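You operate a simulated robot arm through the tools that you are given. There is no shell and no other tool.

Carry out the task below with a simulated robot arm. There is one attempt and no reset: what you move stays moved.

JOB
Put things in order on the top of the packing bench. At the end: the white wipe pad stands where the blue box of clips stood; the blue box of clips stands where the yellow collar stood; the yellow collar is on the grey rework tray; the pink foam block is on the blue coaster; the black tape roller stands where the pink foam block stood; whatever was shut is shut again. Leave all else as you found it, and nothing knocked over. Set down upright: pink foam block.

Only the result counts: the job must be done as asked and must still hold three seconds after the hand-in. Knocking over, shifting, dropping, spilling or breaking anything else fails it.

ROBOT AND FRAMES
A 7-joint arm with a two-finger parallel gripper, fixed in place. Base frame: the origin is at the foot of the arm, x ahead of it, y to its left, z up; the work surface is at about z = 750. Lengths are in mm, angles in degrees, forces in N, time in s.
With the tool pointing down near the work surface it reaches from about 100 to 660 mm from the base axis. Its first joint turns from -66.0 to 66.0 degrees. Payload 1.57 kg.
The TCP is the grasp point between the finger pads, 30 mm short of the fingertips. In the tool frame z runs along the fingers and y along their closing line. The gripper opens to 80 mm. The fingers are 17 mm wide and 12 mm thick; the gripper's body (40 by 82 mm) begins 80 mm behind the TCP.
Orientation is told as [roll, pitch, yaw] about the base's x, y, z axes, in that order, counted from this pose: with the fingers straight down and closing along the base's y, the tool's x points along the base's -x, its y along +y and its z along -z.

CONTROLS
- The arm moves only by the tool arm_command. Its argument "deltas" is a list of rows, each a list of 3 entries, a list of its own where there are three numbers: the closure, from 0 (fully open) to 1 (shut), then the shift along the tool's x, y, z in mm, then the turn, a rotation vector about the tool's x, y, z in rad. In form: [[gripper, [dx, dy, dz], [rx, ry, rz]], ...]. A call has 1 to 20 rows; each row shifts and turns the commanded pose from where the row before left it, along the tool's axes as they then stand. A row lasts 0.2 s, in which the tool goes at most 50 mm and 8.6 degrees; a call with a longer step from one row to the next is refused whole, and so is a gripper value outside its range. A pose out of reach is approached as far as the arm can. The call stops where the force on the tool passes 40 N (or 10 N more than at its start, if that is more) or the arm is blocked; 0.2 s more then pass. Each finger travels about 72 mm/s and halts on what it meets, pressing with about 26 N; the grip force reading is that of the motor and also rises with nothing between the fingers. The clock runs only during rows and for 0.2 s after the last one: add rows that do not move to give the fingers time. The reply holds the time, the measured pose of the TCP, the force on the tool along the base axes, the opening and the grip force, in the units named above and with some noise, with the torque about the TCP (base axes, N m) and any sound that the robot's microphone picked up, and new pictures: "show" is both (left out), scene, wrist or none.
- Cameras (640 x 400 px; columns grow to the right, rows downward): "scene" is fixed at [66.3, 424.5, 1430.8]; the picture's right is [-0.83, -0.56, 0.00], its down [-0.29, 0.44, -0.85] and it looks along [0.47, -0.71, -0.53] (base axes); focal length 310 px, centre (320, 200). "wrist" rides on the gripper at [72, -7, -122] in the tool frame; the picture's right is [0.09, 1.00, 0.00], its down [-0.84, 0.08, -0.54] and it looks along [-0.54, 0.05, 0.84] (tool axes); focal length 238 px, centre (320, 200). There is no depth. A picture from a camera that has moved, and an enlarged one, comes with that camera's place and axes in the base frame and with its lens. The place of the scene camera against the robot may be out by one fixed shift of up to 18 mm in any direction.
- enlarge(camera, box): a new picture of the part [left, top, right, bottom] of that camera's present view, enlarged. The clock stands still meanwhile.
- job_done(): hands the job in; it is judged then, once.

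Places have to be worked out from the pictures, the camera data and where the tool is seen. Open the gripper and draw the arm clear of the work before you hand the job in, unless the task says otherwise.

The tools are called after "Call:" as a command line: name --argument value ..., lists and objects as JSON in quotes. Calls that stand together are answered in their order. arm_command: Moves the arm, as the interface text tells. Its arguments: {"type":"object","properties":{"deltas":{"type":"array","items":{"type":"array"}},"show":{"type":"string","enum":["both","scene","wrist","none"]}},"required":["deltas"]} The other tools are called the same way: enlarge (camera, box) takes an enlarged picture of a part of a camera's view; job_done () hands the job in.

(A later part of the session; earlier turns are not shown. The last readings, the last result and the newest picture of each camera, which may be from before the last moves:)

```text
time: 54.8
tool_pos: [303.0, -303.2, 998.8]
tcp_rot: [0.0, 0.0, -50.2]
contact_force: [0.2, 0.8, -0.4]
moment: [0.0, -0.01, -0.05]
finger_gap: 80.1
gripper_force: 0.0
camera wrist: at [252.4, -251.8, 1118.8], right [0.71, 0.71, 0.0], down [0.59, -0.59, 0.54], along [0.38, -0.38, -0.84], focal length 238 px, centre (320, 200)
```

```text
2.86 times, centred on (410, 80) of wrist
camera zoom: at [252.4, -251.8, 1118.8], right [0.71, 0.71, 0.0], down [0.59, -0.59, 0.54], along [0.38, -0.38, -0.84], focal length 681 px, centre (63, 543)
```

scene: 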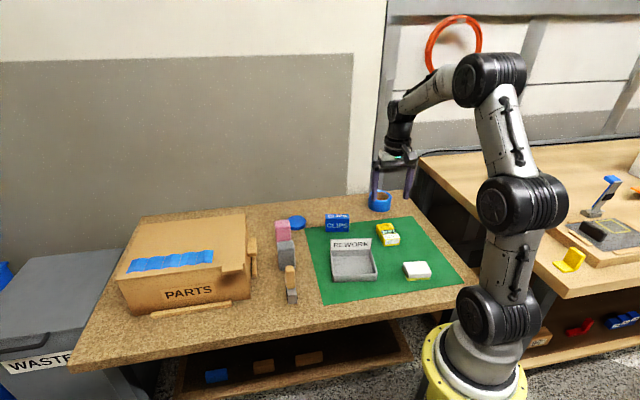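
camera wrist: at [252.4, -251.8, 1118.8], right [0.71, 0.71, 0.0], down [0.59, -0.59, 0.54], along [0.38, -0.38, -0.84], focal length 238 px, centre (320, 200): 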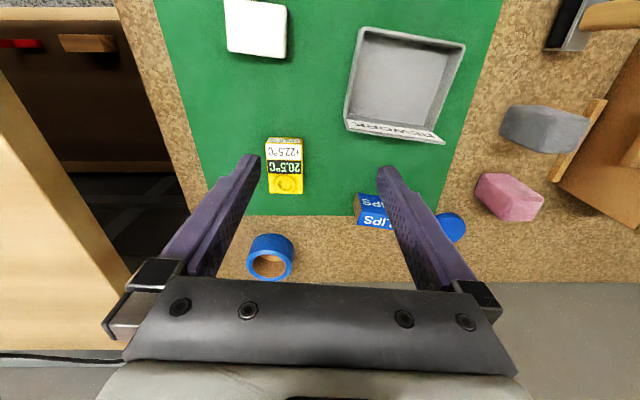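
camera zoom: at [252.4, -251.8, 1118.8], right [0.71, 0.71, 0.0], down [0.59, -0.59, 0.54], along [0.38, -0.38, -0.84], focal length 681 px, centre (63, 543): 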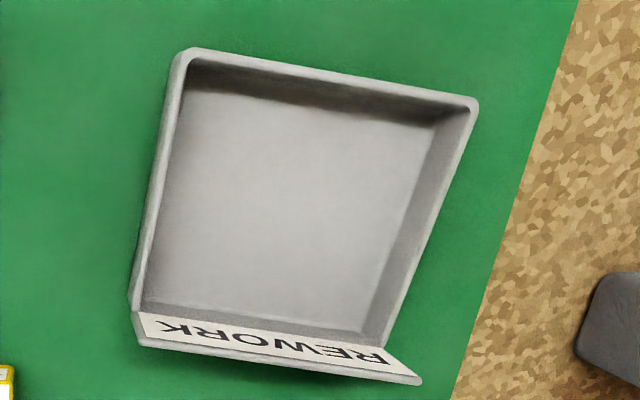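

The pad measures roughly 68×50 mm, centred near (187, -293), long side at ~40°. I'll go above it with the current yaw (closing along the long side) and verify alignment before descending.

Call:
arm_command --deltas '[[0, [20.7, -20.7, 32.2], [0, 0, 0]], [0, [20.7, -20.7, 32.2], [0, 0, 0]], [0, [20.7, -20.7, 32.2], [0, 0, 0]], [0, [20.7, -20.7, 32.2], [0, 0, 0]], [0, [0, 0, 0], [0, 0, 0]]]' --show "both"

Call:
enlarge --camera "wrist" --box '[220, 50, 420, 210]'

```text
time: 56.0
tool_pos: [183.9, -291.8, 870.6]
tcp_rot: [0.1, -0.1, -50.3]
contact_force: [0.3, 1.0, 0.1]
moment: [0.0, 0.02, -0.01]
finger_gap: 80.1
gripper_force: 0.1
camera wrist: at [132.0, -241.6, 990.9], right [0.71, 0.71, 0.0], down [0.6, -0.59, 0.54], along [0.38, -0.38, -0.84], focal length 238 px, centre (320, 200)
```

scene: 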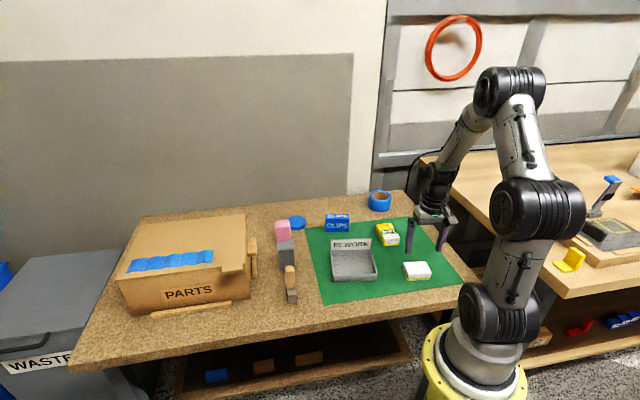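
wrist: 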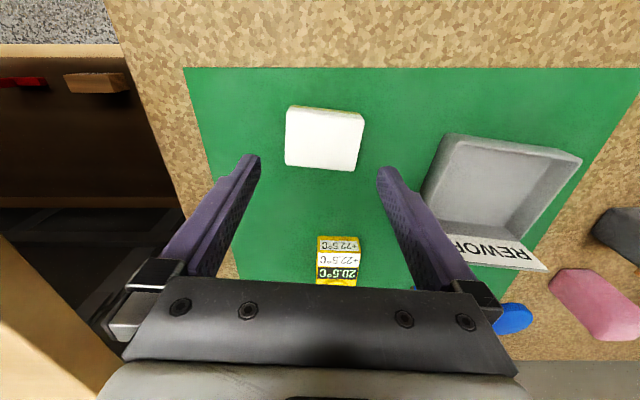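

```text
2.50 times, centred on (320, 130) of wrist
camera zoom: at [132.0, -241.6, 990.9], right [0.71, 0.71, 0.0], down [0.6, -0.59, 0.54], along [0.38, -0.38, -0.84], focal length 596 px, centre (320, 375)
```

zoom: 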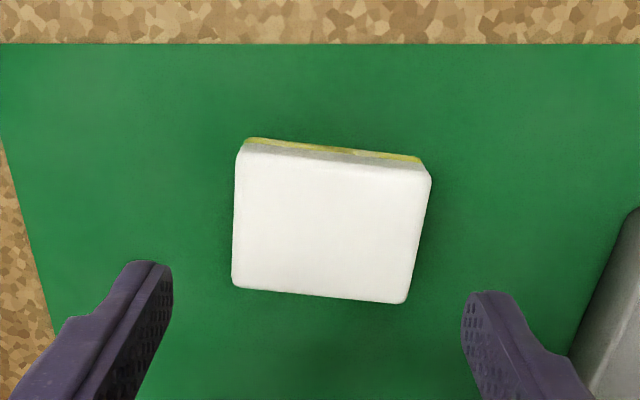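

Pad centre is within 2–3 mm of the tool axis and the finger closing line matches its long side. I'll correct, descend so only the upper white part is between the fingertips, close, and lift slightly to test.

Call:
arm_command --deltas '[[0, [-2.2, 1.8, 20], [0, 0, 0]], [0, [0, 0, 25], [0, 0, 0]], [0, [0, 0, 20], [0, 0, 0]], [0, [0, 0, 13], [0, 0, 0]], [0.5, [0, 0, 0], [0, 0, 0]], [1, [0, 0, 0], [0, 0, 0]], [1, [0, 0, 0], [0, 0, 0]], [1, [0, 0, 0], [0, 0, 0]]]' --show "both"

Call:
enlarge --camera "scene" --box '[380, 230, 460, 290]'

```text
time: 57.8
tool_pos: [186.1, -291.3, 792.4]
tcp_rot: [0.0, 0.0, -50.2]
contact_force: [-0.2, 0.4, -0.5]
moment: [0.02, -0.01, 0.02]
finger_gap: 68.8
gripper_force: 26.0
camera wrist: at [135.3, -240.3, 912.8], right [0.71, 0.71, 0.0], down [0.59, -0.59, 0.54], along [0.38, -0.38, -0.84], focal length 238 px, centre (320, 200)
```

scene: 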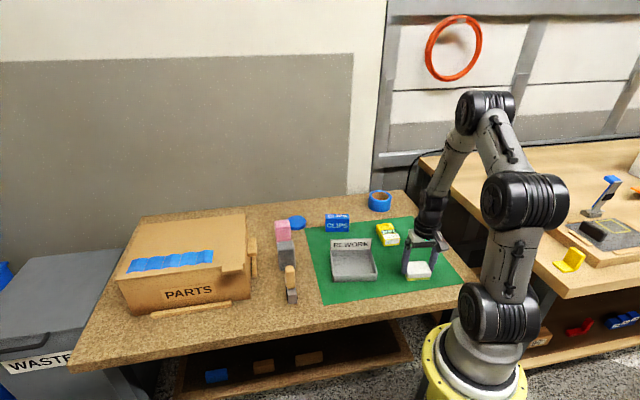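
wrist: 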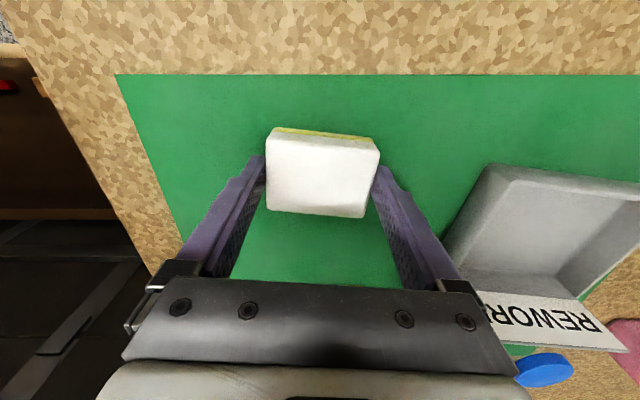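

```text
6.67 times, centred on (420, 260) of scene
camera zoom: at [66.3, 424.5, 1430.8], right [-0.83, -0.56, 0.0], down [-0.29, 0.44, -0.85], along [0.47, -0.71, -0.53], focal length 2067 px, centre (-347, -200)
```

zoom: 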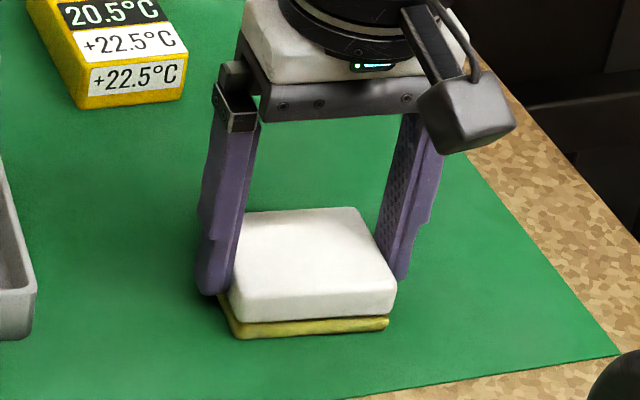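

Gripped at 68.8 mm. I'll lift 30 mm to see whether the yellow layer comes along.

Call:
arm_command --deltas '[[1, [0, 0, -10], [0, 0, 0]], [1, [0, 0, -10], [0, 0, 0]], [1, [0, 0, -10], [0, 0, 0]], [1, [0, 0, 0], [0, 0, 0]]]' --show "both"

Call:
enlarge --camera "scene" --box '[380, 230, 460, 290]'

```text
time: 58.8
tool_pos: [187.1, -290.3, 822.9]
tcp_rot: [0.0, 0.1, -50.1]
contact_force: [-0.1, -1.4, -1.0]
moment: [-0.02, -0.02, -0.02]
finger_gap: 68.9
gripper_force: 25.8
camera wrist: at [135.8, -238.6, 943.5], right [0.71, 0.71, 0.0], down [0.6, -0.59, 0.54], along [0.38, -0.38, -0.84], focal length 238 px, centre (320, 200)
```

scene: 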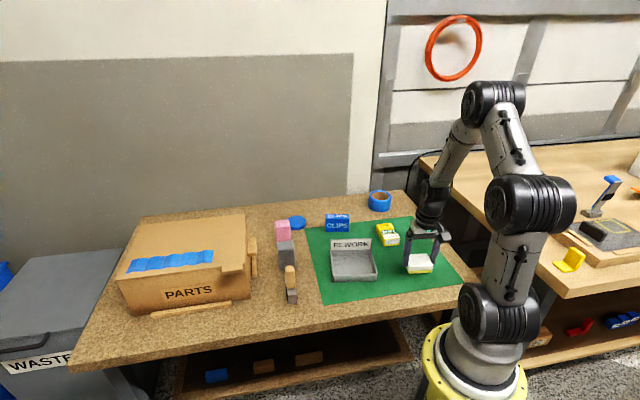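
wrist: 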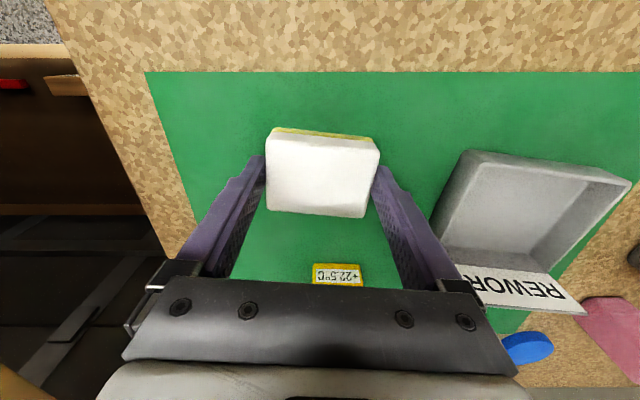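

```text
6.67 times, centred on (420, 260) of scene
camera zoom: at [66.3, 424.5, 1430.8], right [-0.83, -0.56, 0.0], down [-0.29, 0.44, -0.85], along [0.47, -0.71, -0.53], focal length 2067 px, centre (-347, -200)
```

zoom: 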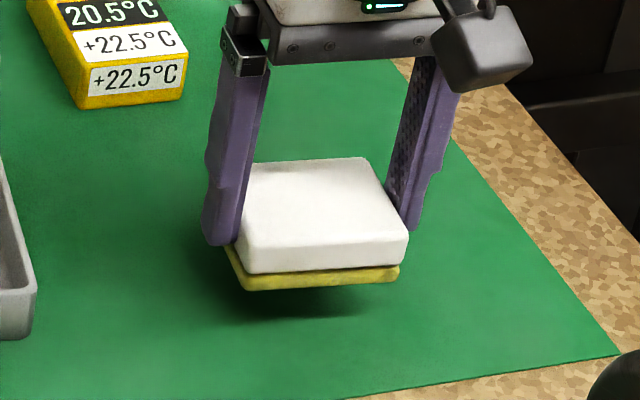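

The yellow layer is part of the pad, so the yellow device on the mat is the only possible "yellow collar". I'll set the pad back down for now and go to the device.

Call:
arm_command --deltas '[[1, [0, 0, 10], [0, 0, 0]], [1, [0, 0, 10], [0, 0, 0]], [1, [0, 0, 8], [0, 0, 0]], [1, [0, 0, 2], [0, 0, 0]], [1, [0, 0, 0], [0, 0, 0]], [0.5, [0, 0, 0], [0, 0, 0]], [0, [0, 0, 0], [0, 0, 0]], [0, [0, 0, 0], [0, 0, 0]], [0, [0, 0, -30], [0, 0, 0]], [0, [0, 0, -45], [0, 0, 0]], [0, [0, 0, -45], [0, 0, 0]], [0, [0, 0, 0], [0, 0, 0]]]' --show "both"

```text
time: 61.4
tool_pos: [185.1, -292.7, 914.9]
tcp_rot: [-0.1, 0.0, -50.3]
contact_force: [-0.1, -0.1, 0.3]
moment: [-0.01, 0.02, -0.02]
finger_gap: 80.0
gripper_force: 0.0
camera wrist: at [134.3, -240.8, 1034.6], right [0.71, 0.71, 0.0], down [0.59, -0.59, 0.54], along [0.38, -0.38, -0.84], focal length 238 px, centre (320, 200)
```

scene: 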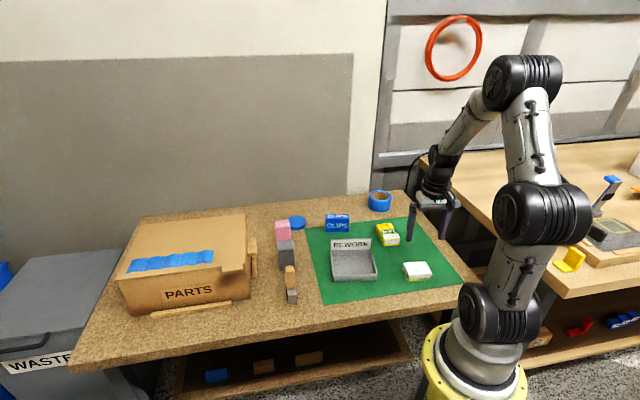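
wrist: 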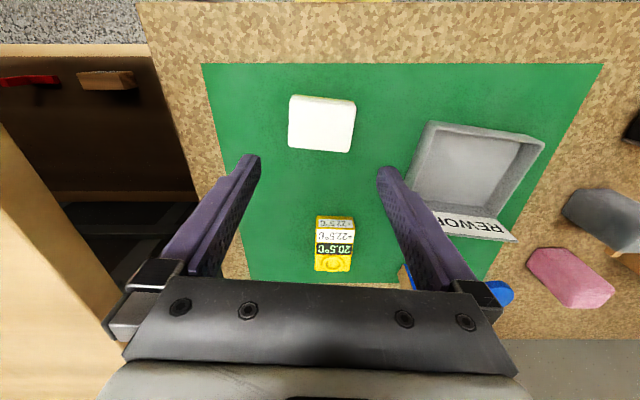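

Next is the yellow item: I estimate it at (327.5, -405), about 85×54×30 mm, long axis at -47°. I'll hover above it with yaw -47 and check alignment.

Call:
arm_command --deltas '[[0, [-44.4, 9.4, 8.75], [0, 0, 0]], [0, [-44.4, 9.4, 8.75], [0, 0, 0]], [0, [-44.4, 9.4, 8.75], [0, 0, 0]], [0, [-44.4, 9.4, 8.75], [0, 0, 0]], [0, [0, 0, 0], [0, 0, -0.058]], [0, [0, 0, 0], [0, 0, 0]]]' --show "both"

Call:
enlarge --camera "wrist" --box '[220, 60, 420, 220]'

```text
time: 62.8
tool_pos: [327.5, -402.6, 877.9]
tcp_rot: [0.0, 0.1, -47.0]
contact_force: [-0.2, -0.2, 0.3]
moment: [0.02, 0.02, 0.01]
finger_gap: 80.1
gripper_force: 0.1
camera wrist: at [274.8, -354.3, 998.8], right [0.66, 0.75, 0.0], down [0.63, -0.56, 0.54], along [0.4, -0.36, -0.84], focal length 238 px, centre (320, 200)
```

scene: 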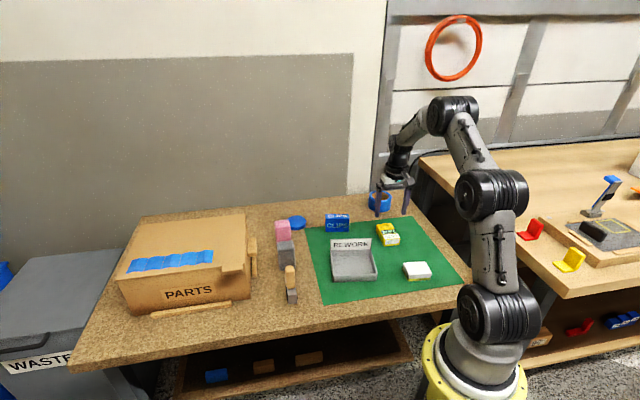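
wrist: 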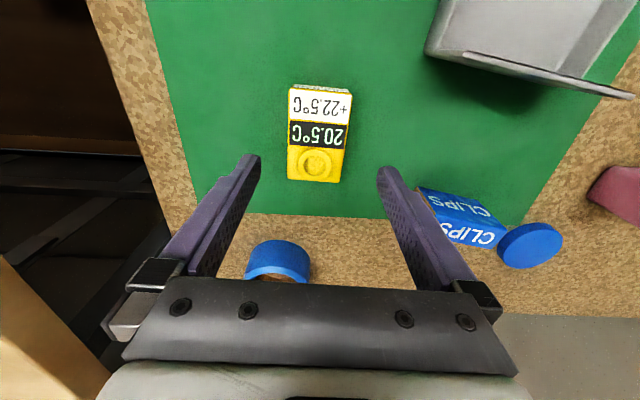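

```text
2.50 times, centred on (320, 140) of wrist
camera zoom: at [274.8, -354.3, 998.8], right [0.66, 0.75, 0.0], down [0.63, -0.56, 0.54], along [0.4, -0.36, -0.84], focal length 596 px, centre (320, 350)
```

zoom: 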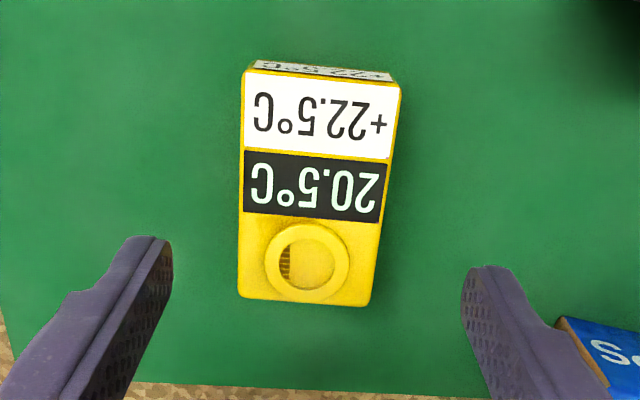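

Corner rays put the item's centre at (327.7, -405.4), top at z≈780. I'll correct by about 3 mm, descend to grip its upper half, close and lift.

Call:
arm_command --deltas '[[0, [-2.2, -1.8, 20], [0, 0, 0]], [0, [0, 0, 25], [0, 0, 0]], [0, [0, 0, 22], [0, 0, 0]], [0, [0, 0, 15], [0, 0, 0]], [0.5, [0, 0, 0], [0, 0, 0]], [1, [0, 0, 0], [0, 0, 0]], [1, [0, 0, 0], [0, 0, 0]], [1, [0, 0, 0], [0, 0, 0]]]' --show "both"

Call:
enlarge --camera "scene" --box '[350, 190, 430, 260]'

```text
time: 64.6
tool_pos: [327.8, -405.4, 795.5]
tcp_rot: [0.0, 0.0, -46.9]
contact_force: [0.2, 0.3, -0.1]
moment: [0.0, -0.01, 0.0]
finger_gap: 55.6
gripper_force: 26.3
camera wrist: at [274.5, -357.8, 915.6], right [0.66, 0.75, 0.0], down [0.63, -0.56, 0.54], along [0.4, -0.36, -0.84], focal length 238 px, centre (320, 200)
```

scene: 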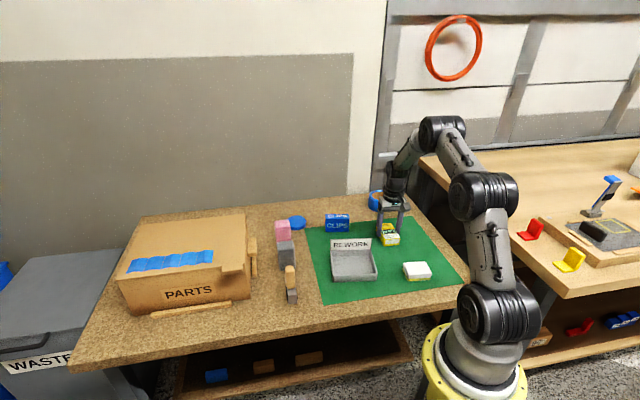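
wrist: 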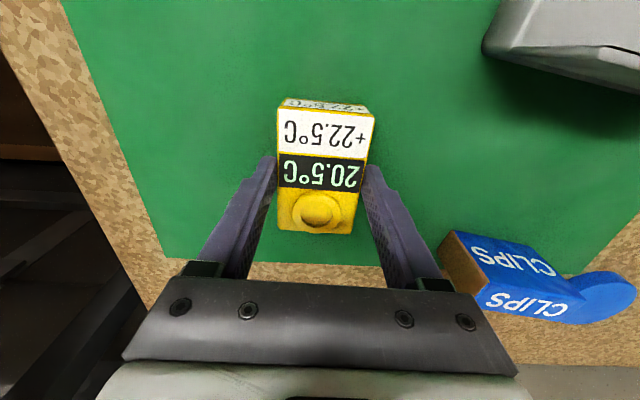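

```text
5.71 times, centred on (390, 225) of scene
camera zoom: at [66.3, 424.4, 1430.8], right [-0.83, -0.56, 0.0], down [-0.29, 0.44, -0.85], along [0.47, -0.71, -0.53], focal length 1771 px, centre (-80, 57)
```

zoom: 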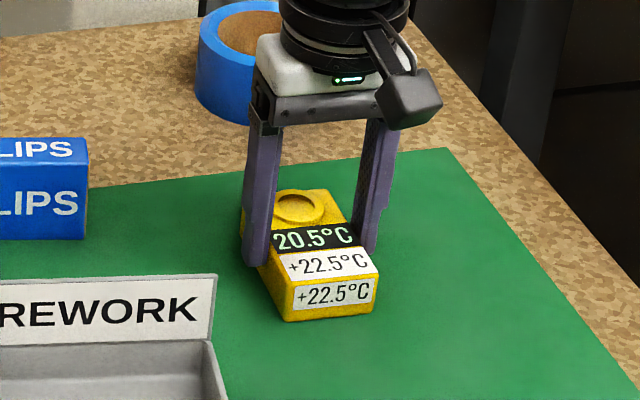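

Gripped at 55.6 mm. I'll lift it straight up and check that it comes cleanly.

Call:
arm_command --deltas '[[1, [0, 0, -10], [0, 0, 0]], [1, [0, 0, -25], [0, 0, 0]], [1, [0, 0, -35], [0, 0, 0]], [1, [0, 0, -40], [0, 0, 0]], [1, [0, 0, 0], [0, 0, 0]]]' --show "both"

Call:
enlarge --camera "scene" --box '[350, 160, 450, 260]'

```text
time: 65.8
tool_pos: [329.3, -406.1, 906.5]
tcp_rot: [0.1, 0.0, -47.0]
contact_force: [0.5, 0.3, -1.0]
moment: [0.0, 0.02, -0.02]
finger_gap: 55.7
gripper_force: 25.6
camera wrist: at [276.1, -358.7, 1026.6], right [0.66, 0.75, 0.0], down [0.63, -0.56, 0.54], along [0.4, -0.36, -0.84], focal length 238 px, centre (320, 200)
```

scene: 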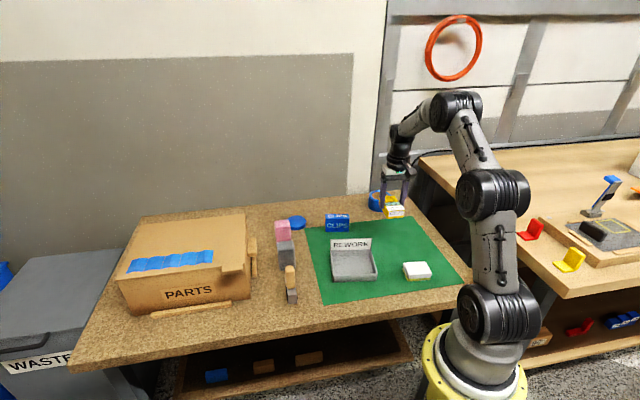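
wrist: 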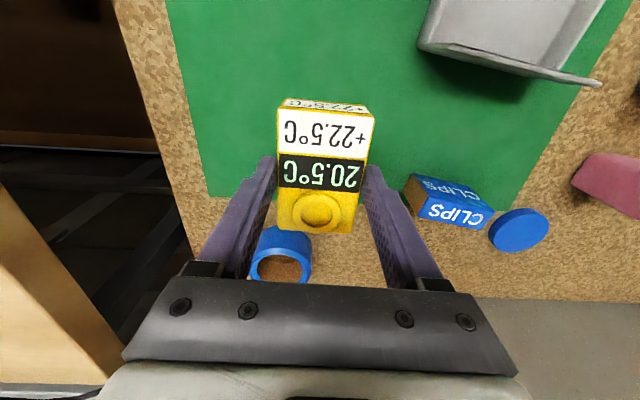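

```text
4.00 times, centred on (400, 210) of scene
camera zoom: at [66.3, 424.5, 1430.8], right [-0.83, -0.56, 0.0], down [-0.29, 0.44, -0.85], along [0.47, -0.71, -0.53], focal length 1240 px, centre (0, 160)
```

zoom: 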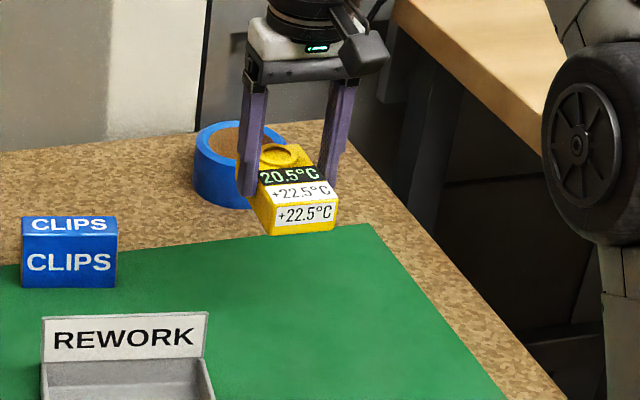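

It's held level. I'll move so the wrist camera is directly above the tray to measure its inner floor and rim before placing.

Call:
arm_command --deltas '[[1, [0, 0, -10], [0, 0, 0.105]], [1, [21.7, 34.8, -4], [0, 0, 0]], [1, [21.7, 34.8, -4], [0, 0, 0]], [1, [21.7, 34.8, -4], [0, 0, 0]], [1, [21.7, 34.8, -2], [0, 0, 0]], [1, [0, 0, 0], [0, 0, 0]]]' --show "both"

Call:
enlarge --camera "wrist" --box '[240, 0, 420, 110]'

```text
time: 67.2
tool_pos: [386.7, -251.5, 931.9]
tcp_rot: [0.0, -0.1, -53.0]
contact_force: [0.1, 0.2, -0.9]
moment: [-0.02, -0.01, 0.02]
finger_gap: 55.7
gripper_force: 26.4
camera wrist: at [338.3, -198.6, 1052.5], right [0.74, 0.67, 0.0], down [0.57, -0.62, 0.54], along [0.36, -0.4, -0.84], focal length 238 px, centre (320, 200)
```

scene: 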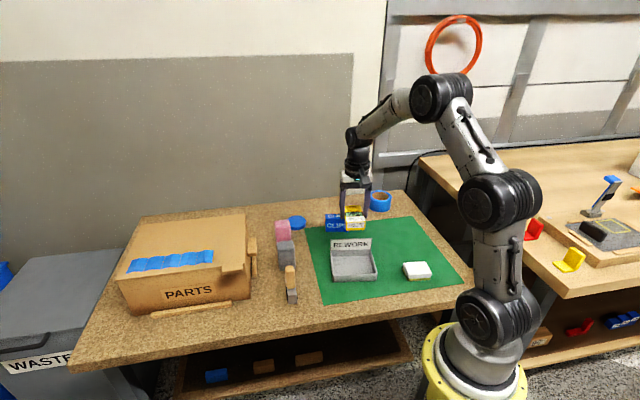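
wrist: 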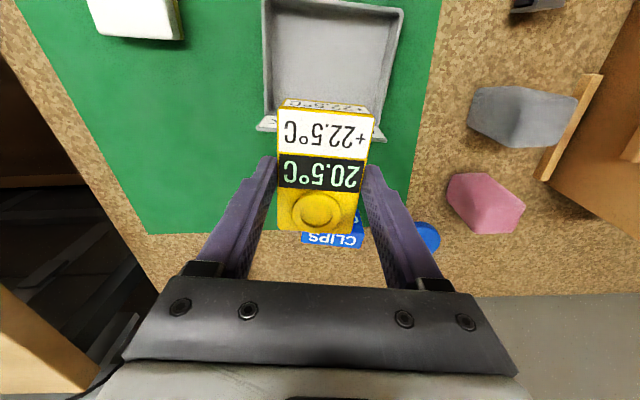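

```text
3.56 times, centred on (330, 55) of wrist
camera zoom: at [338.3, -198.6, 1052.5], right [0.74, 0.67, 0.0], down [0.57, -0.62, 0.54], along [0.36, -0.4, -0.84], focal length 848 px, centre (284, 716)
```

zoom: 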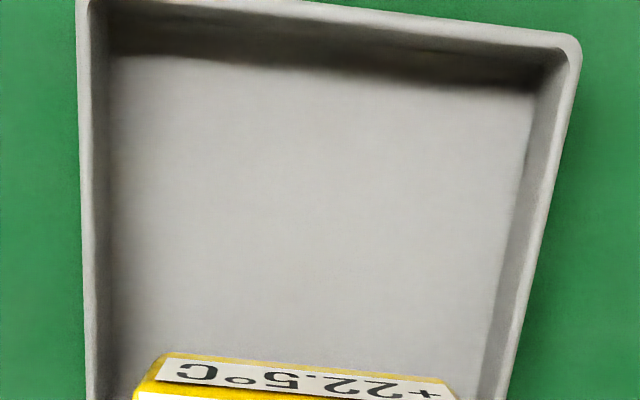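

The near rim and sides match my earlier estimate (tray centre about (354, -206)). I'll check the tray's far wall and sign from the scene camera.

Call:
enlarge --camera "scene" --box '[322, 230, 386, 286]'

Call:
enlarge --camera "wrist" --box '[240, 90, 400, 250]'

```text
7.14 times, centred on (354, 258) of scene
camera zoom: at [66.3, 424.5, 1430.8], right [-0.83, -0.56, 0.0], down [-0.29, 0.44, -0.85], along [0.47, -0.71, -0.53], focal length 2214 px, centre (77, -214)
```

zoom: 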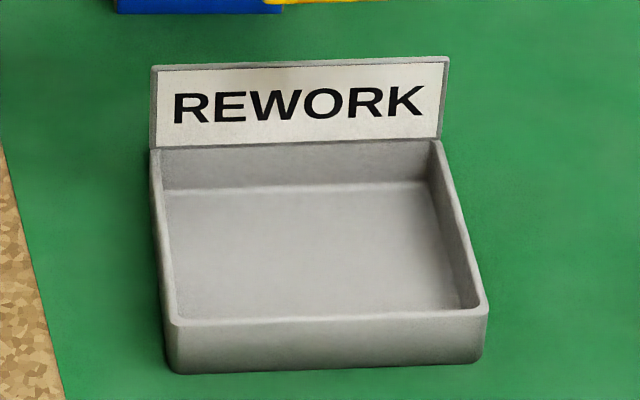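

```text
2.50 times, centred on (320, 170) of wrist
camera zoom: at [338.3, -198.6, 1052.5], right [0.74, 0.67, 0.0], down [0.57, -0.62, 0.54], along [0.36, -0.4, -0.84], focal length 596 px, centre (320, 275)
```

zoom: 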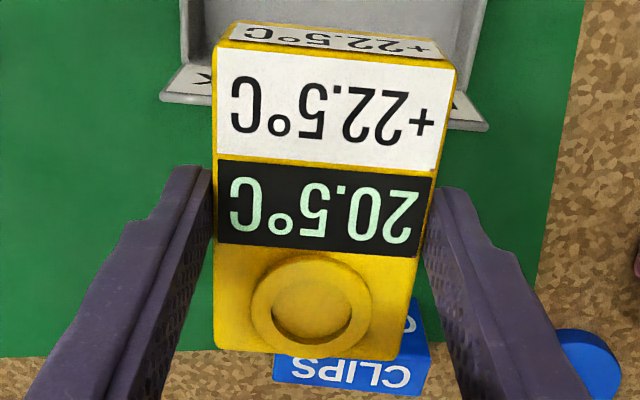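

The tray's inner opening is about 120×94 mm at the rim (z≈775) with its floor at ≈755, centred near (357, -207). I'll turn the item 90° so its long side lies along the tray, and move above that point.

Call:
arm_command --deltas '[[1, [0, 0, 0], [0, 0, -0.1433]], [1, [0, 0, 0], [0, 0, -0.1433]], [1, [0, 0, 0], [0, 0, -0.1433]], [1, [0, 0, 0], [0, 0, -0.1433]], [1, [0, 0, 0], [0, 0, -0.1433]], [1, [0, 0, 0], [0, 0, -0.1433]], [1, [0, 0, 0], [0, 0, -0.1433]], [1, [0, 0, 0], [0, 0, -0.1433]], [1, [0, 0, 0], [0, 0, -0.1433]], [1, [0, 0, 0], [0, 0, -0.1433]], [1, [0, 0, 0], [0, 0, -0.1433]], [1, [-1.5, 26.6, 0], [0, 0, 0]], [1, [-1.5, 26.6, 0], [0, 0, 0]], [1, [0, 0, 0], [0, 0, 0]]]' --show "both"

Call:
enlarge --camera "wrist" --box '[200, 0, 440, 250]'

Call:
enlarge --camera "scene" --box '[310, 180, 400, 290]'

```text
time: 70.2
tool_pos: [357.3, -208.1, 930.3]
tcp_rot: [0.1, -0.1, 37.5]
contact_force: [0.1, -0.7, -1.8]
moment: [0.03, -0.03, 0.0]
finger_gap: 55.8
gripper_force: 25.8
camera wrist: at [305.1, -256.6, 1051.2], right [-0.68, 0.74, 0.0], down [0.62, 0.57, 0.54], along [0.4, 0.37, -0.84], focal length 238 px, centre (320, 200)
```

scene: 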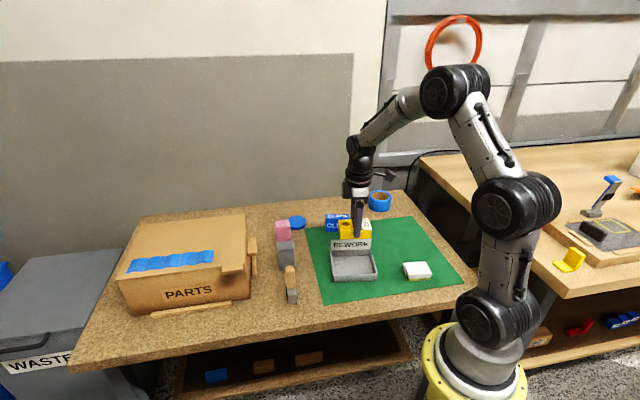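
wrist: 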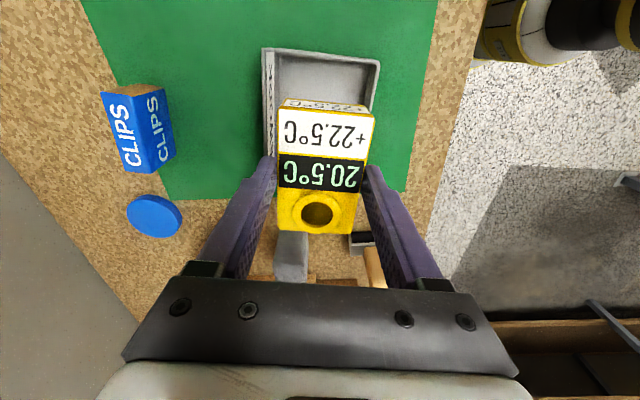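

```text
1.60 times, centred on (320, 125) of wrist
camera zoom: at [305.1, -256.6, 1051.2], right [-0.68, 0.74, 0.0], down [0.62, 0.57, 0.54], along [0.4, 0.37, -0.84], focal length 381 px, centre (320, 320)
```

zoom: 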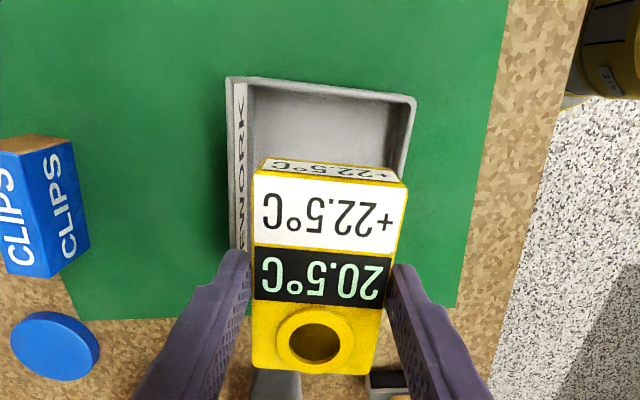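

```text
3.64 times, centred on (355, 235) of scene
camera zoom: at [66.3, 424.5, 1430.8], right [-0.83, -0.56, 0.0], down [-0.29, 0.44, -0.85], along [0.47, -0.71, -0.53], focal length 1127 px, centre (193, 73)
```

zoom: 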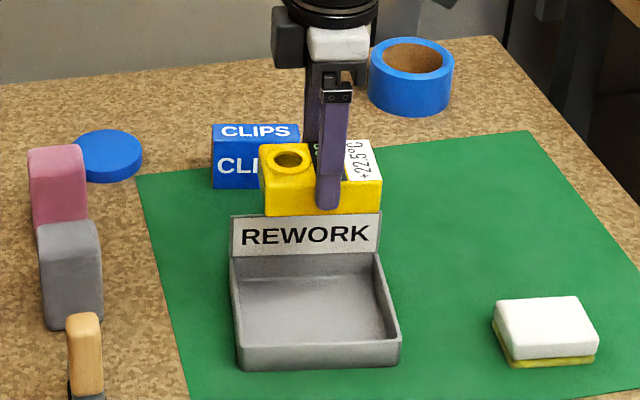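

The device is aligned over the tray (centre within ~1 mm by my estimate). I'll lower it to just above the tray floor.

Call:
arm_command --deltas '[[1, [0, 0.8, 30], [0, 0, 0]], [1, [0, 0, 30], [0, 0, 0]], [1, [0, 0, 30], [0, 0, 0]], [1, [0, 0, 20], [0, 0, 0]], [1, [0, 0, 10], [0, 0, 0]], [1, [0, 0, 0], [0, 0, 0]]]' --show "both"

Call:
enlarge --camera "scene" --box '[315, 200, 395, 290]'

Call:
enlarge --camera "wrist" --box '[220, 30, 420, 240]'

```text
time: 71.6
tool_pos: [358.2, -208.9, 809.8]
tcp_rot: [0.0, 0.0, 37.4]
contact_force: [-0.3, -0.1, -2.1]
moment: [-0.05, -0.03, -0.02]
finger_gap: 55.5
gripper_force: 26.4
camera wrist: at [305.5, -256.5, 929.8], right [-0.68, 0.74, 0.0], down [0.62, 0.57, 0.54], along [0.4, 0.37, -0.84], focal length 238 px, centre (320, 200)
```

scene: 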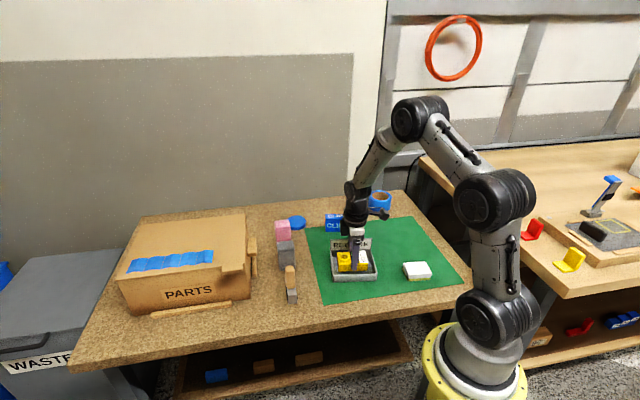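
wrist: 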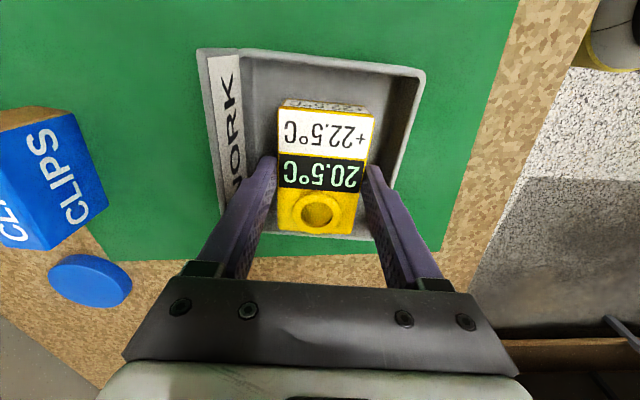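

```text
4.44 times, centred on (355, 245) of scene
camera zoom: at [66.3, 424.5, 1430.8], right [-0.83, -0.56, 0.0], down [-0.29, 0.44, -0.85], along [0.47, -0.71, -0.53], focal length 1378 px, centre (164, 0)
```

zoom: 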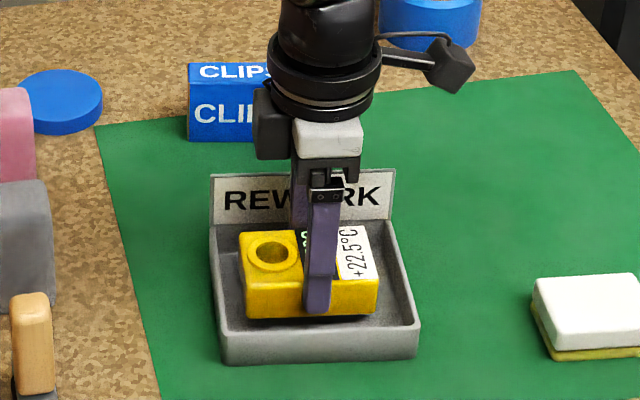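

```text
1.90 times, centred on (320, 135) of wrist
camera zoom: at [305.5, -256.5, 929.8], right [-0.68, 0.74, 0.0], down [0.62, 0.57, 0.54], along [0.4, 0.37, -0.84], focal length 454 px, centre (320, 324)
```

zoom: 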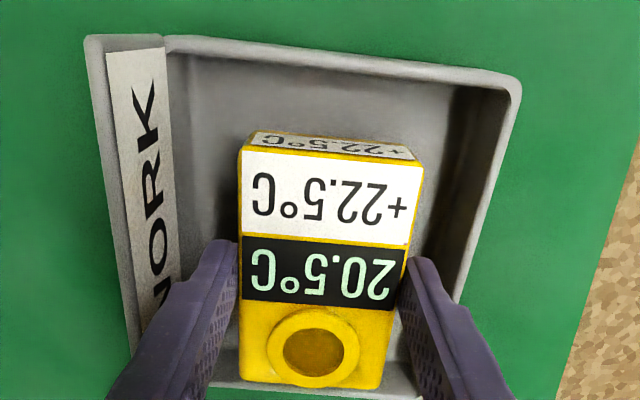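

It sits neatly inside the tray outline with finger room on both sides. I'll lower the last ~9 mm in small steps to feel the floor.

Call:
arm_command --deltas '[[1, [0, 0, 3], [0, 0, 0]], [1, [0, 0, 2], [0, 0, 0]], [1, [0, 0, 1.5], [0, 0, 0]], [1, [0, 0, 1.5], [0, 0, 0]], [1, [0, 0, 0], [0, 0, 0]]]' --show "scene"

Call:
enlarge --camera "scene" --box '[325, 225, 385, 285]'

```text
time: 72.8
tool_pos: [357.7, -208.4, 800.4]
tcp_rot: [0.0, 0.1, 37.4]
contact_force: [0.0, -0.8, -1.9]
moment: [0.01, 0.0, 0.02]
finger_gap: 55.5
gripper_force: 25.5
```

scene: 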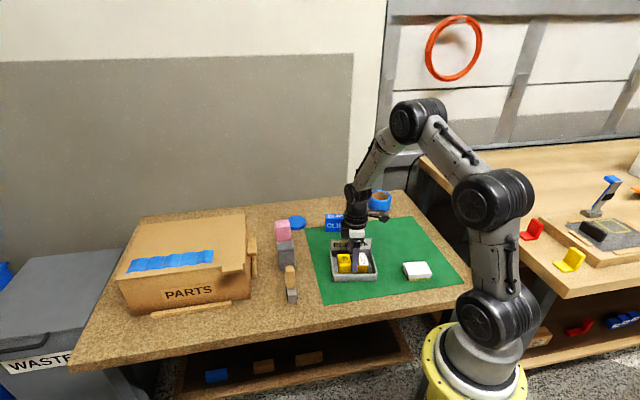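

```text
6.67 times, centred on (355, 255) of scene
camera zoom: at [66.3, 424.5, 1430.8], right [-0.83, -0.56, 0.0], down [-0.29, 0.44, -0.85], along [0.47, -0.71, -0.53], focal length 2067 px, centre (87, -167)
```

zoom: 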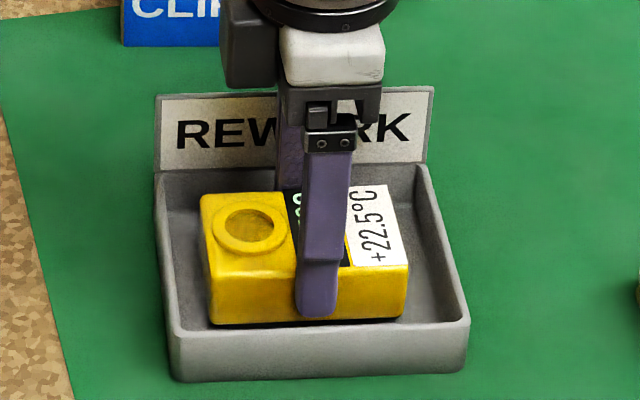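

No floor contact yet (force still shows the carried weight). I'll keep lowering by 1 mm steps.

Call:
arm_command --deltas '[[1, [0, 0, 1], [0, 0, 0]], [1, [0, 0, 1], [0, 0, 0]], [1, [0, 0, 1], [0, 0, 0]], [1, [0, 0, 0], [0, 0, 0]]]' --show "none"

```text
time: 73.8
tool_pos: [358.6, -209.8, 799.8]
tcp_rot: [0.0, 0.0, 37.5]
contact_force: [0.0, -0.1, -1.2]
moment: [0.0, 0.0, 0.03]
finger_gap: 55.4
gripper_force: 26.1
```

Call:
arm_command --deltas '[[1, [0, 0, 1], [0, 0, 0]], [1, [0, 0, 1], [0, 0, 0]], [1, [0, 0, 0], [0, 0, 0]], [1, [0, 0, 0], [0, 0, 0]]]' --show "scene"

Call:
enlarge --camera "scene" --box '[325, 225, 385, 285]'

```text
time: 74.8
tool_pos: [356.9, -209.7, 798.7]
tcp_rot: [-0.2, 0.0, 37.4]
contact_force: [-2.8, 3.7, 17.9]
moment: [-0.07, 0.46, -0.02]
finger_gap: 55.2
gripper_force: 26.0
```

scene: 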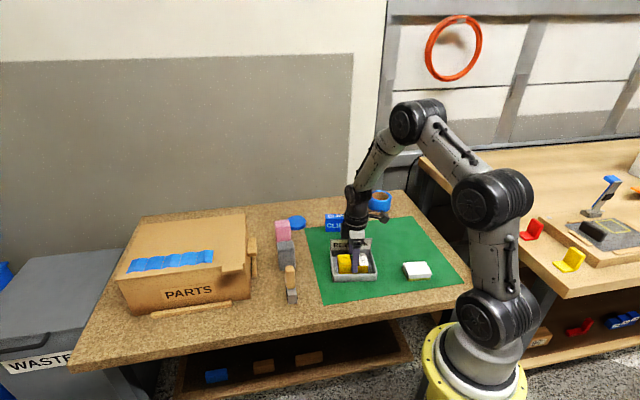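

```text
6.67 times, centred on (355, 255) of scene
camera zoom: at [66.0, 424.7, 1430.8], right [-0.83, -0.56, 0.0], down [-0.29, 0.44, -0.85], along [0.47, -0.71, -0.53], focal length 2067 px, centre (87, -167)
```

zoom: 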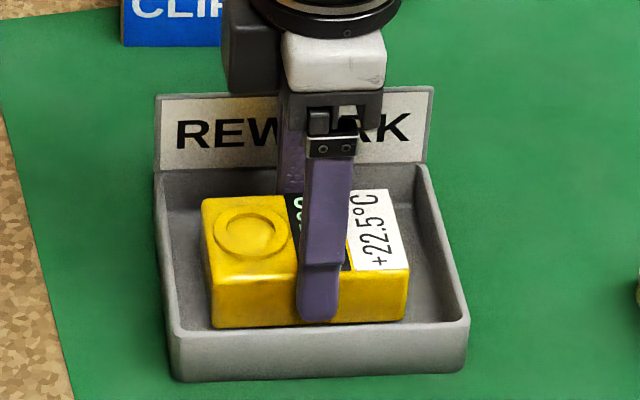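

Floor contact felt (18 N). I'll ease up slightly, open only to about 62 mm so the fingers stay clear of the tray walls, and lift out.

Call:
arm_command --deltas '[[1, [0, 0, -1.2], [0, 0, 0]], [1, [0, 0, 0], [0, 0, 0]], [0.24, [0, 0, 0], [0, 0, 0]], [0.24, [0, 0, 0], [0, 0, 0]], [0.24, [0, 0, 0], [0, 0, 0]]]' --show "both"

Call:
enlarge --camera "scene" --box '[325, 225, 385, 285]'

Call:
enlarge --camera "wrist" --box '[180, 30, 460, 240]'

```text
time: 76.0
tool_pos: [355.5, -208.2, 798.5]
tcp_rot: [0.0, 0.0, 37.3]
contact_force: [-0.2, 0.3, -0.9]
moment: [-0.02, -0.03, 0.0]
finger_gap: 60.9
gripper_force: 0.1
camera wrist: at [303.6, -257.8, 919.0], right [-0.68, 0.74, 0.0], down [0.62, 0.57, 0.54], along [0.4, 0.37, -0.84], focal length 238 px, centre (320, 200)
```

scene: 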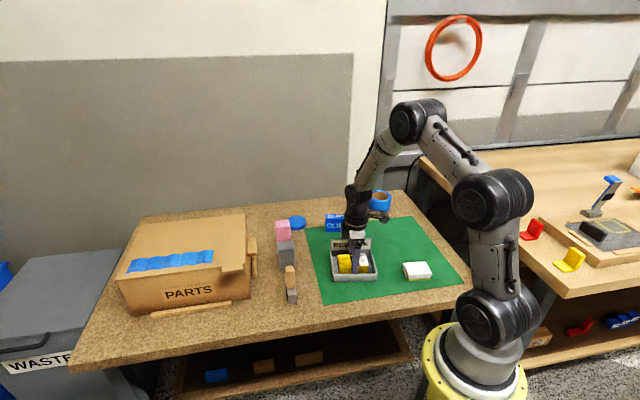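
wrist: 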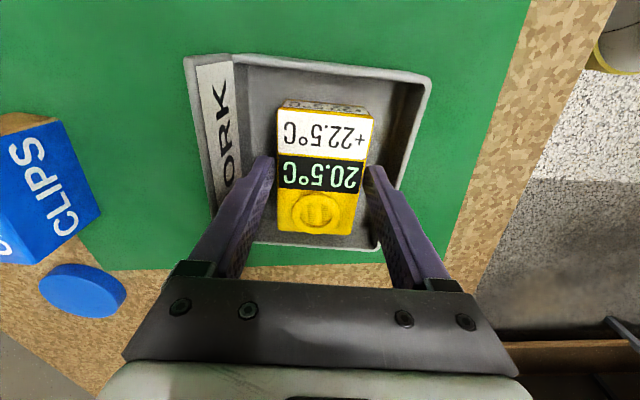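

```text
6.67 times, centred on (355, 255) of scene
camera zoom: at [66.3, 424.5, 1430.8], right [-0.83, -0.56, 0.0], down [-0.29, 0.44, -0.85], along [0.47, -0.71, -0.53], focal length 2067 px, centre (87, -167)
```

zoom: 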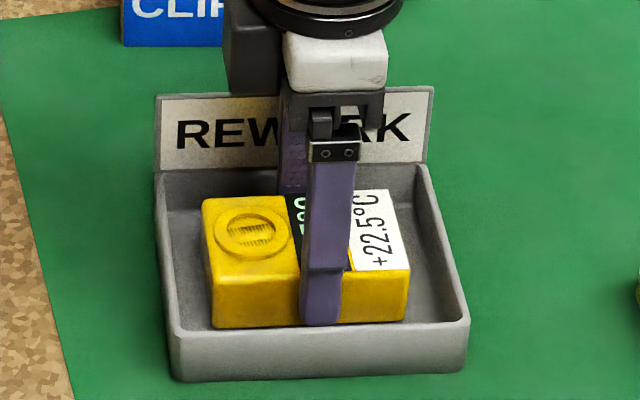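

```text
1.90 times, centred on (320, 135) of wrist
camera zoom: at [303.6, -257.8, 919.0], right [-0.68, 0.74, 0.0], down [0.62, 0.57, 0.54], along [0.4, 0.37, -0.84], focal length 454 px, centre (320, 324)
```

zoom: 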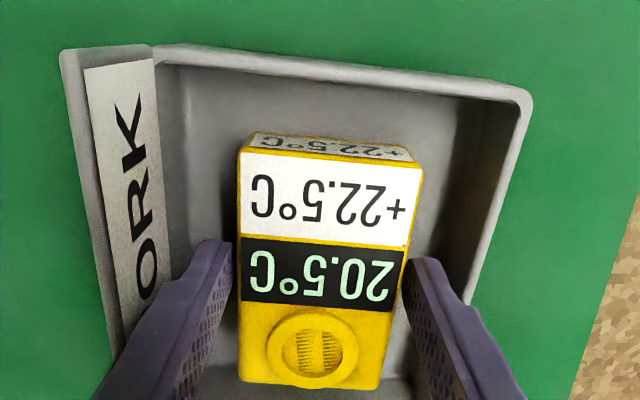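

Released and resting flat in the tray. I'll lift straight out and then look at the clip box.

Call:
arm_command --deltas '[[0.24, [0, 0, -15], [0, 0, 0]], [0.24, [0, 0, -30], [0, 0, 0]], [0.1, [0, 0, -45], [0, 0, 0]], [0, [0, 0, -45], [0, 0, 0]], [0, [0, 0, 0], [0, 0, 0]]]' --show "both"

Call:
enlarge --camera "scene" --box '[270, 190, 440, 300]'

Call:
enlarge --camera "wrist" --box '[60, 30, 260, 250]'

```text
time: 77.2
tool_pos: [358.0, -211.4, 936.0]
tcp_rot: [0.2, 0.0, 37.3]
contact_force: [0.4, 0.1, -0.3]
moment: [-0.04, 0.01, 0.01]
finger_gap: 80.1
gripper_force: 0.0
camera wrist: at [304.4, -260.0, 1057.1], right [-0.68, 0.74, 0.0], down [0.62, 0.57, 0.54], along [0.4, 0.37, -0.84], focal length 238 px, centre (320, 200)
```

scene: 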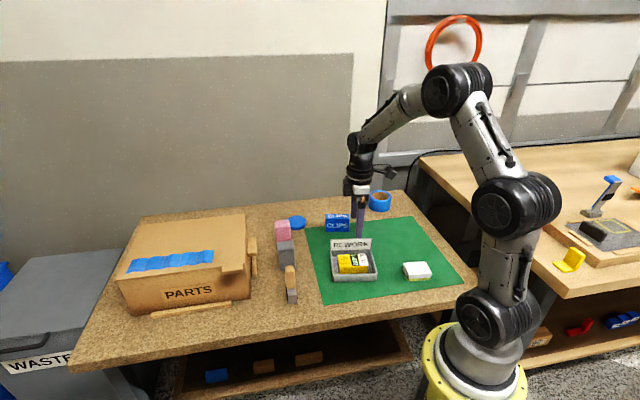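
wrist: 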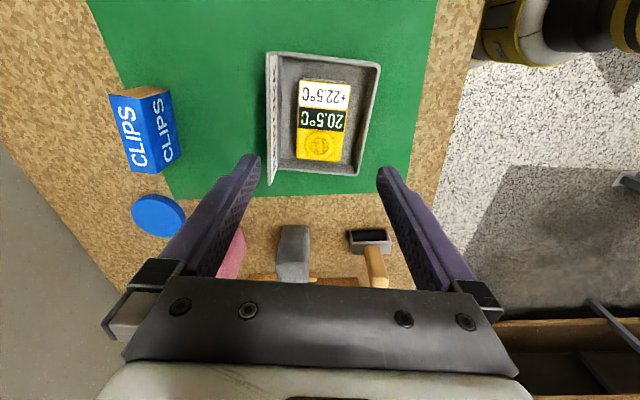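

```text
3.64 times, centred on (355, 245) of scene
camera zoom: at [66.3, 424.5, 1430.8], right [-0.83, -0.56, 0.0], down [-0.29, 0.44, -0.85], along [0.47, -0.71, -0.53], focal length 1127 px, centre (193, 36)
```

zoom: 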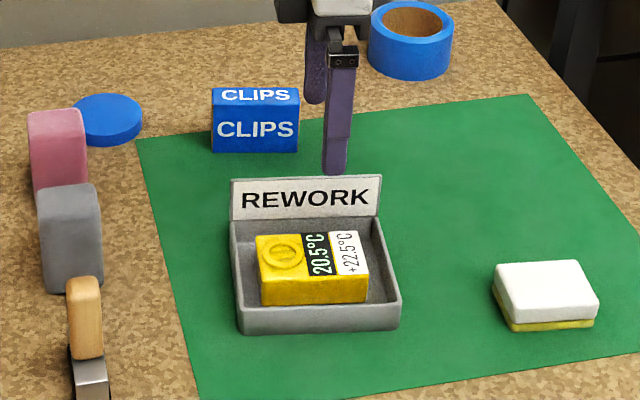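

```text
1.82 times, centred on (160, 140) of wrist
camera zoom: at [304.4, -260.0, 1057.1], right [-0.68, 0.74, 0.0], down [0.62, 0.57, 0.54], along [0.4, 0.37, -0.84], focal length 433 px, centre (611, 309)
```

zoom: 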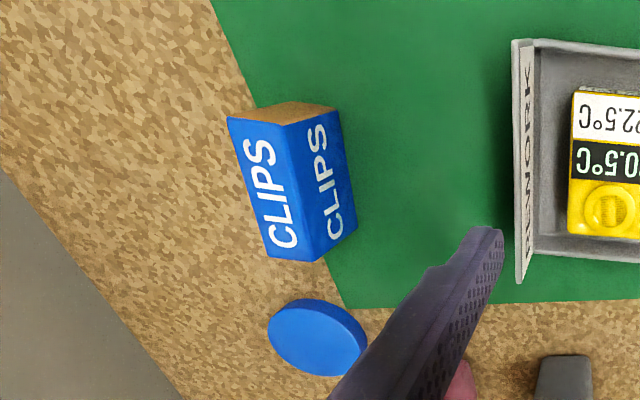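

The item is in the tray and the tray didn't move. The clip box measures about 82×30×53 mm centred near (499, -352), long side at ~34°; I'll hover over it.

Call:
arm_command --deltas '[[0, [-5.5, -39.4, 2], [0, 0, 0]], [0, [-5.5, -39.4, 8], [0, 0, 0]], [0, [-5.5, -39.4, 12], [0, 0, 0]], [0, [-5.5, -39.4, 12], [0, 0, 0]], [0, [-5.5, -39.4, 12], [0, 0, 0.058]], [0, [0, 0, 0], [0, 0, 0]]]' --show "both"

Call:
enlarge --camera "wrist" --box '[220, 60, 420, 220]'

```text
time: 78.6
tool_pos: [496.5, -347.5, 887.7]
tcp_rot: [0.1, 0.0, 34.0]
contact_force: [-0.6, -0.4, 0.3]
moment: [0.0, -0.02, -0.01]
finger_gap: 79.9
gripper_force: 0.0
camera wrist: at [441.3, -392.4, 1008.9], right [-0.63, 0.77, 0.0], down [0.65, 0.53, 0.54], along [0.42, 0.34, -0.84], focal length 238 px, centre (320, 200)
```

scene: 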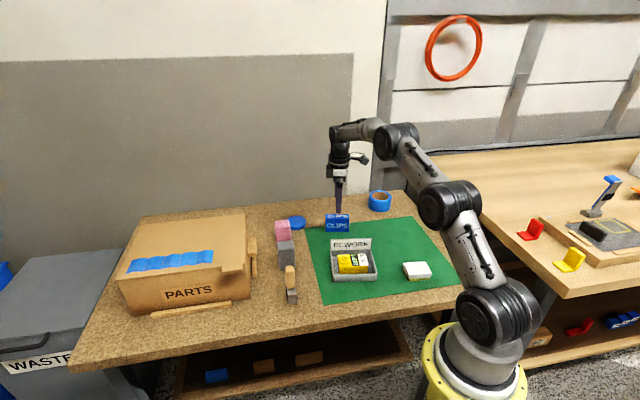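
wrist: 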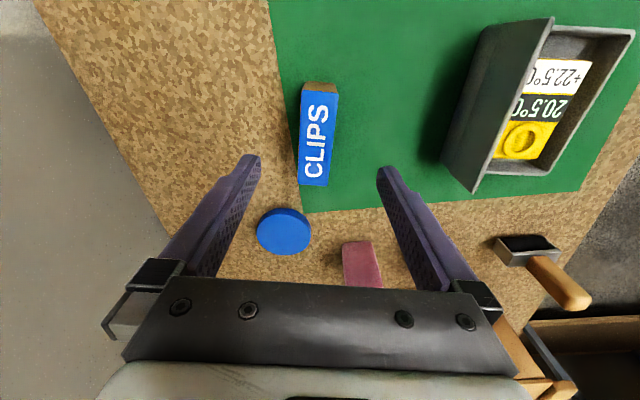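

```text
2.50 times, centred on (320, 140) of wrist
camera zoom: at [441.3, -392.4, 1008.9], right [-0.63, 0.77, 0.0], down [0.65, 0.53, 0.54], along [0.42, 0.34, -0.84], focal length 596 px, centre (320, 350)
```

zoom: 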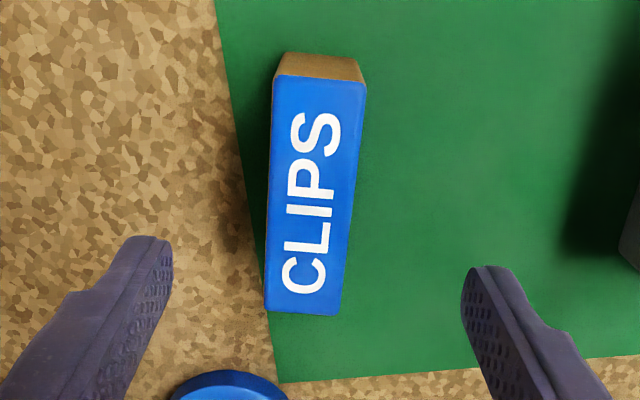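

Clip box centre resolves to (499.6, -350), axis 34°. I'll correct ~4 mm, descend to TCP z≈790, grip and lift.

Call:
arm_command --deltas '[[0, [-1.2, -3.8, 20], [0, 0, 0]], [0, [0, 0, 30], [0, 0, 0]], [0, [0, 0, 30], [0, 0, 0]], [0, [0, 0, 18], [0, 0, 0]], [0.5, [0, 0, 0], [0, 0, 0]], [1, [0, 0, 0], [0, 0, 0]], [1, [0, 0, 0], [0, 0, 0]], [1, [0, 0, 0], [0, 0, 0]], [1, [0, 0, 0], [0, 0, 0]]]' --show "both"

```text
time: 80.6
tool_pos: [499.3, -349.9, 790.8]
tcp_rot: [0.0, 0.0, 34.0]
contact_force: [0.8, -0.6, 0.2]
moment: [0.0, 0.03, -0.01]
finger_gap: 29.4
gripper_force: 25.2
camera wrist: at [443.8, -396.2, 911.4], right [-0.63, 0.77, 0.0], down [0.65, 0.53, 0.54], along [0.42, 0.34, -0.84], focal length 238 px, centre (320, 200)
```

scene: 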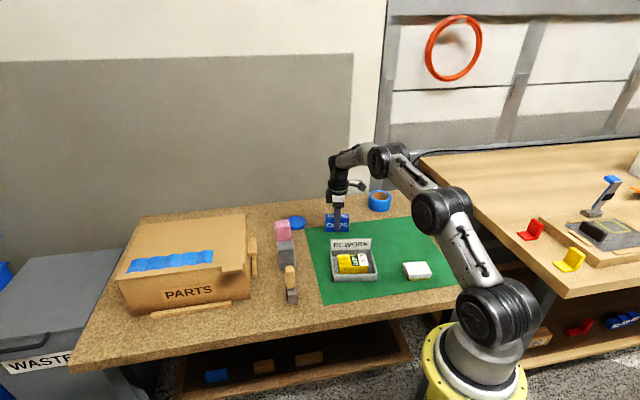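
wrist: 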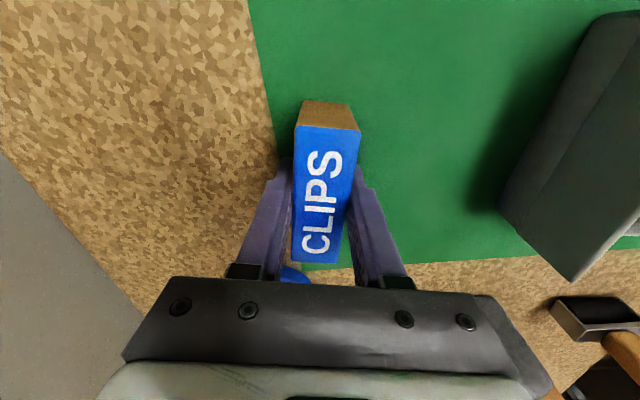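

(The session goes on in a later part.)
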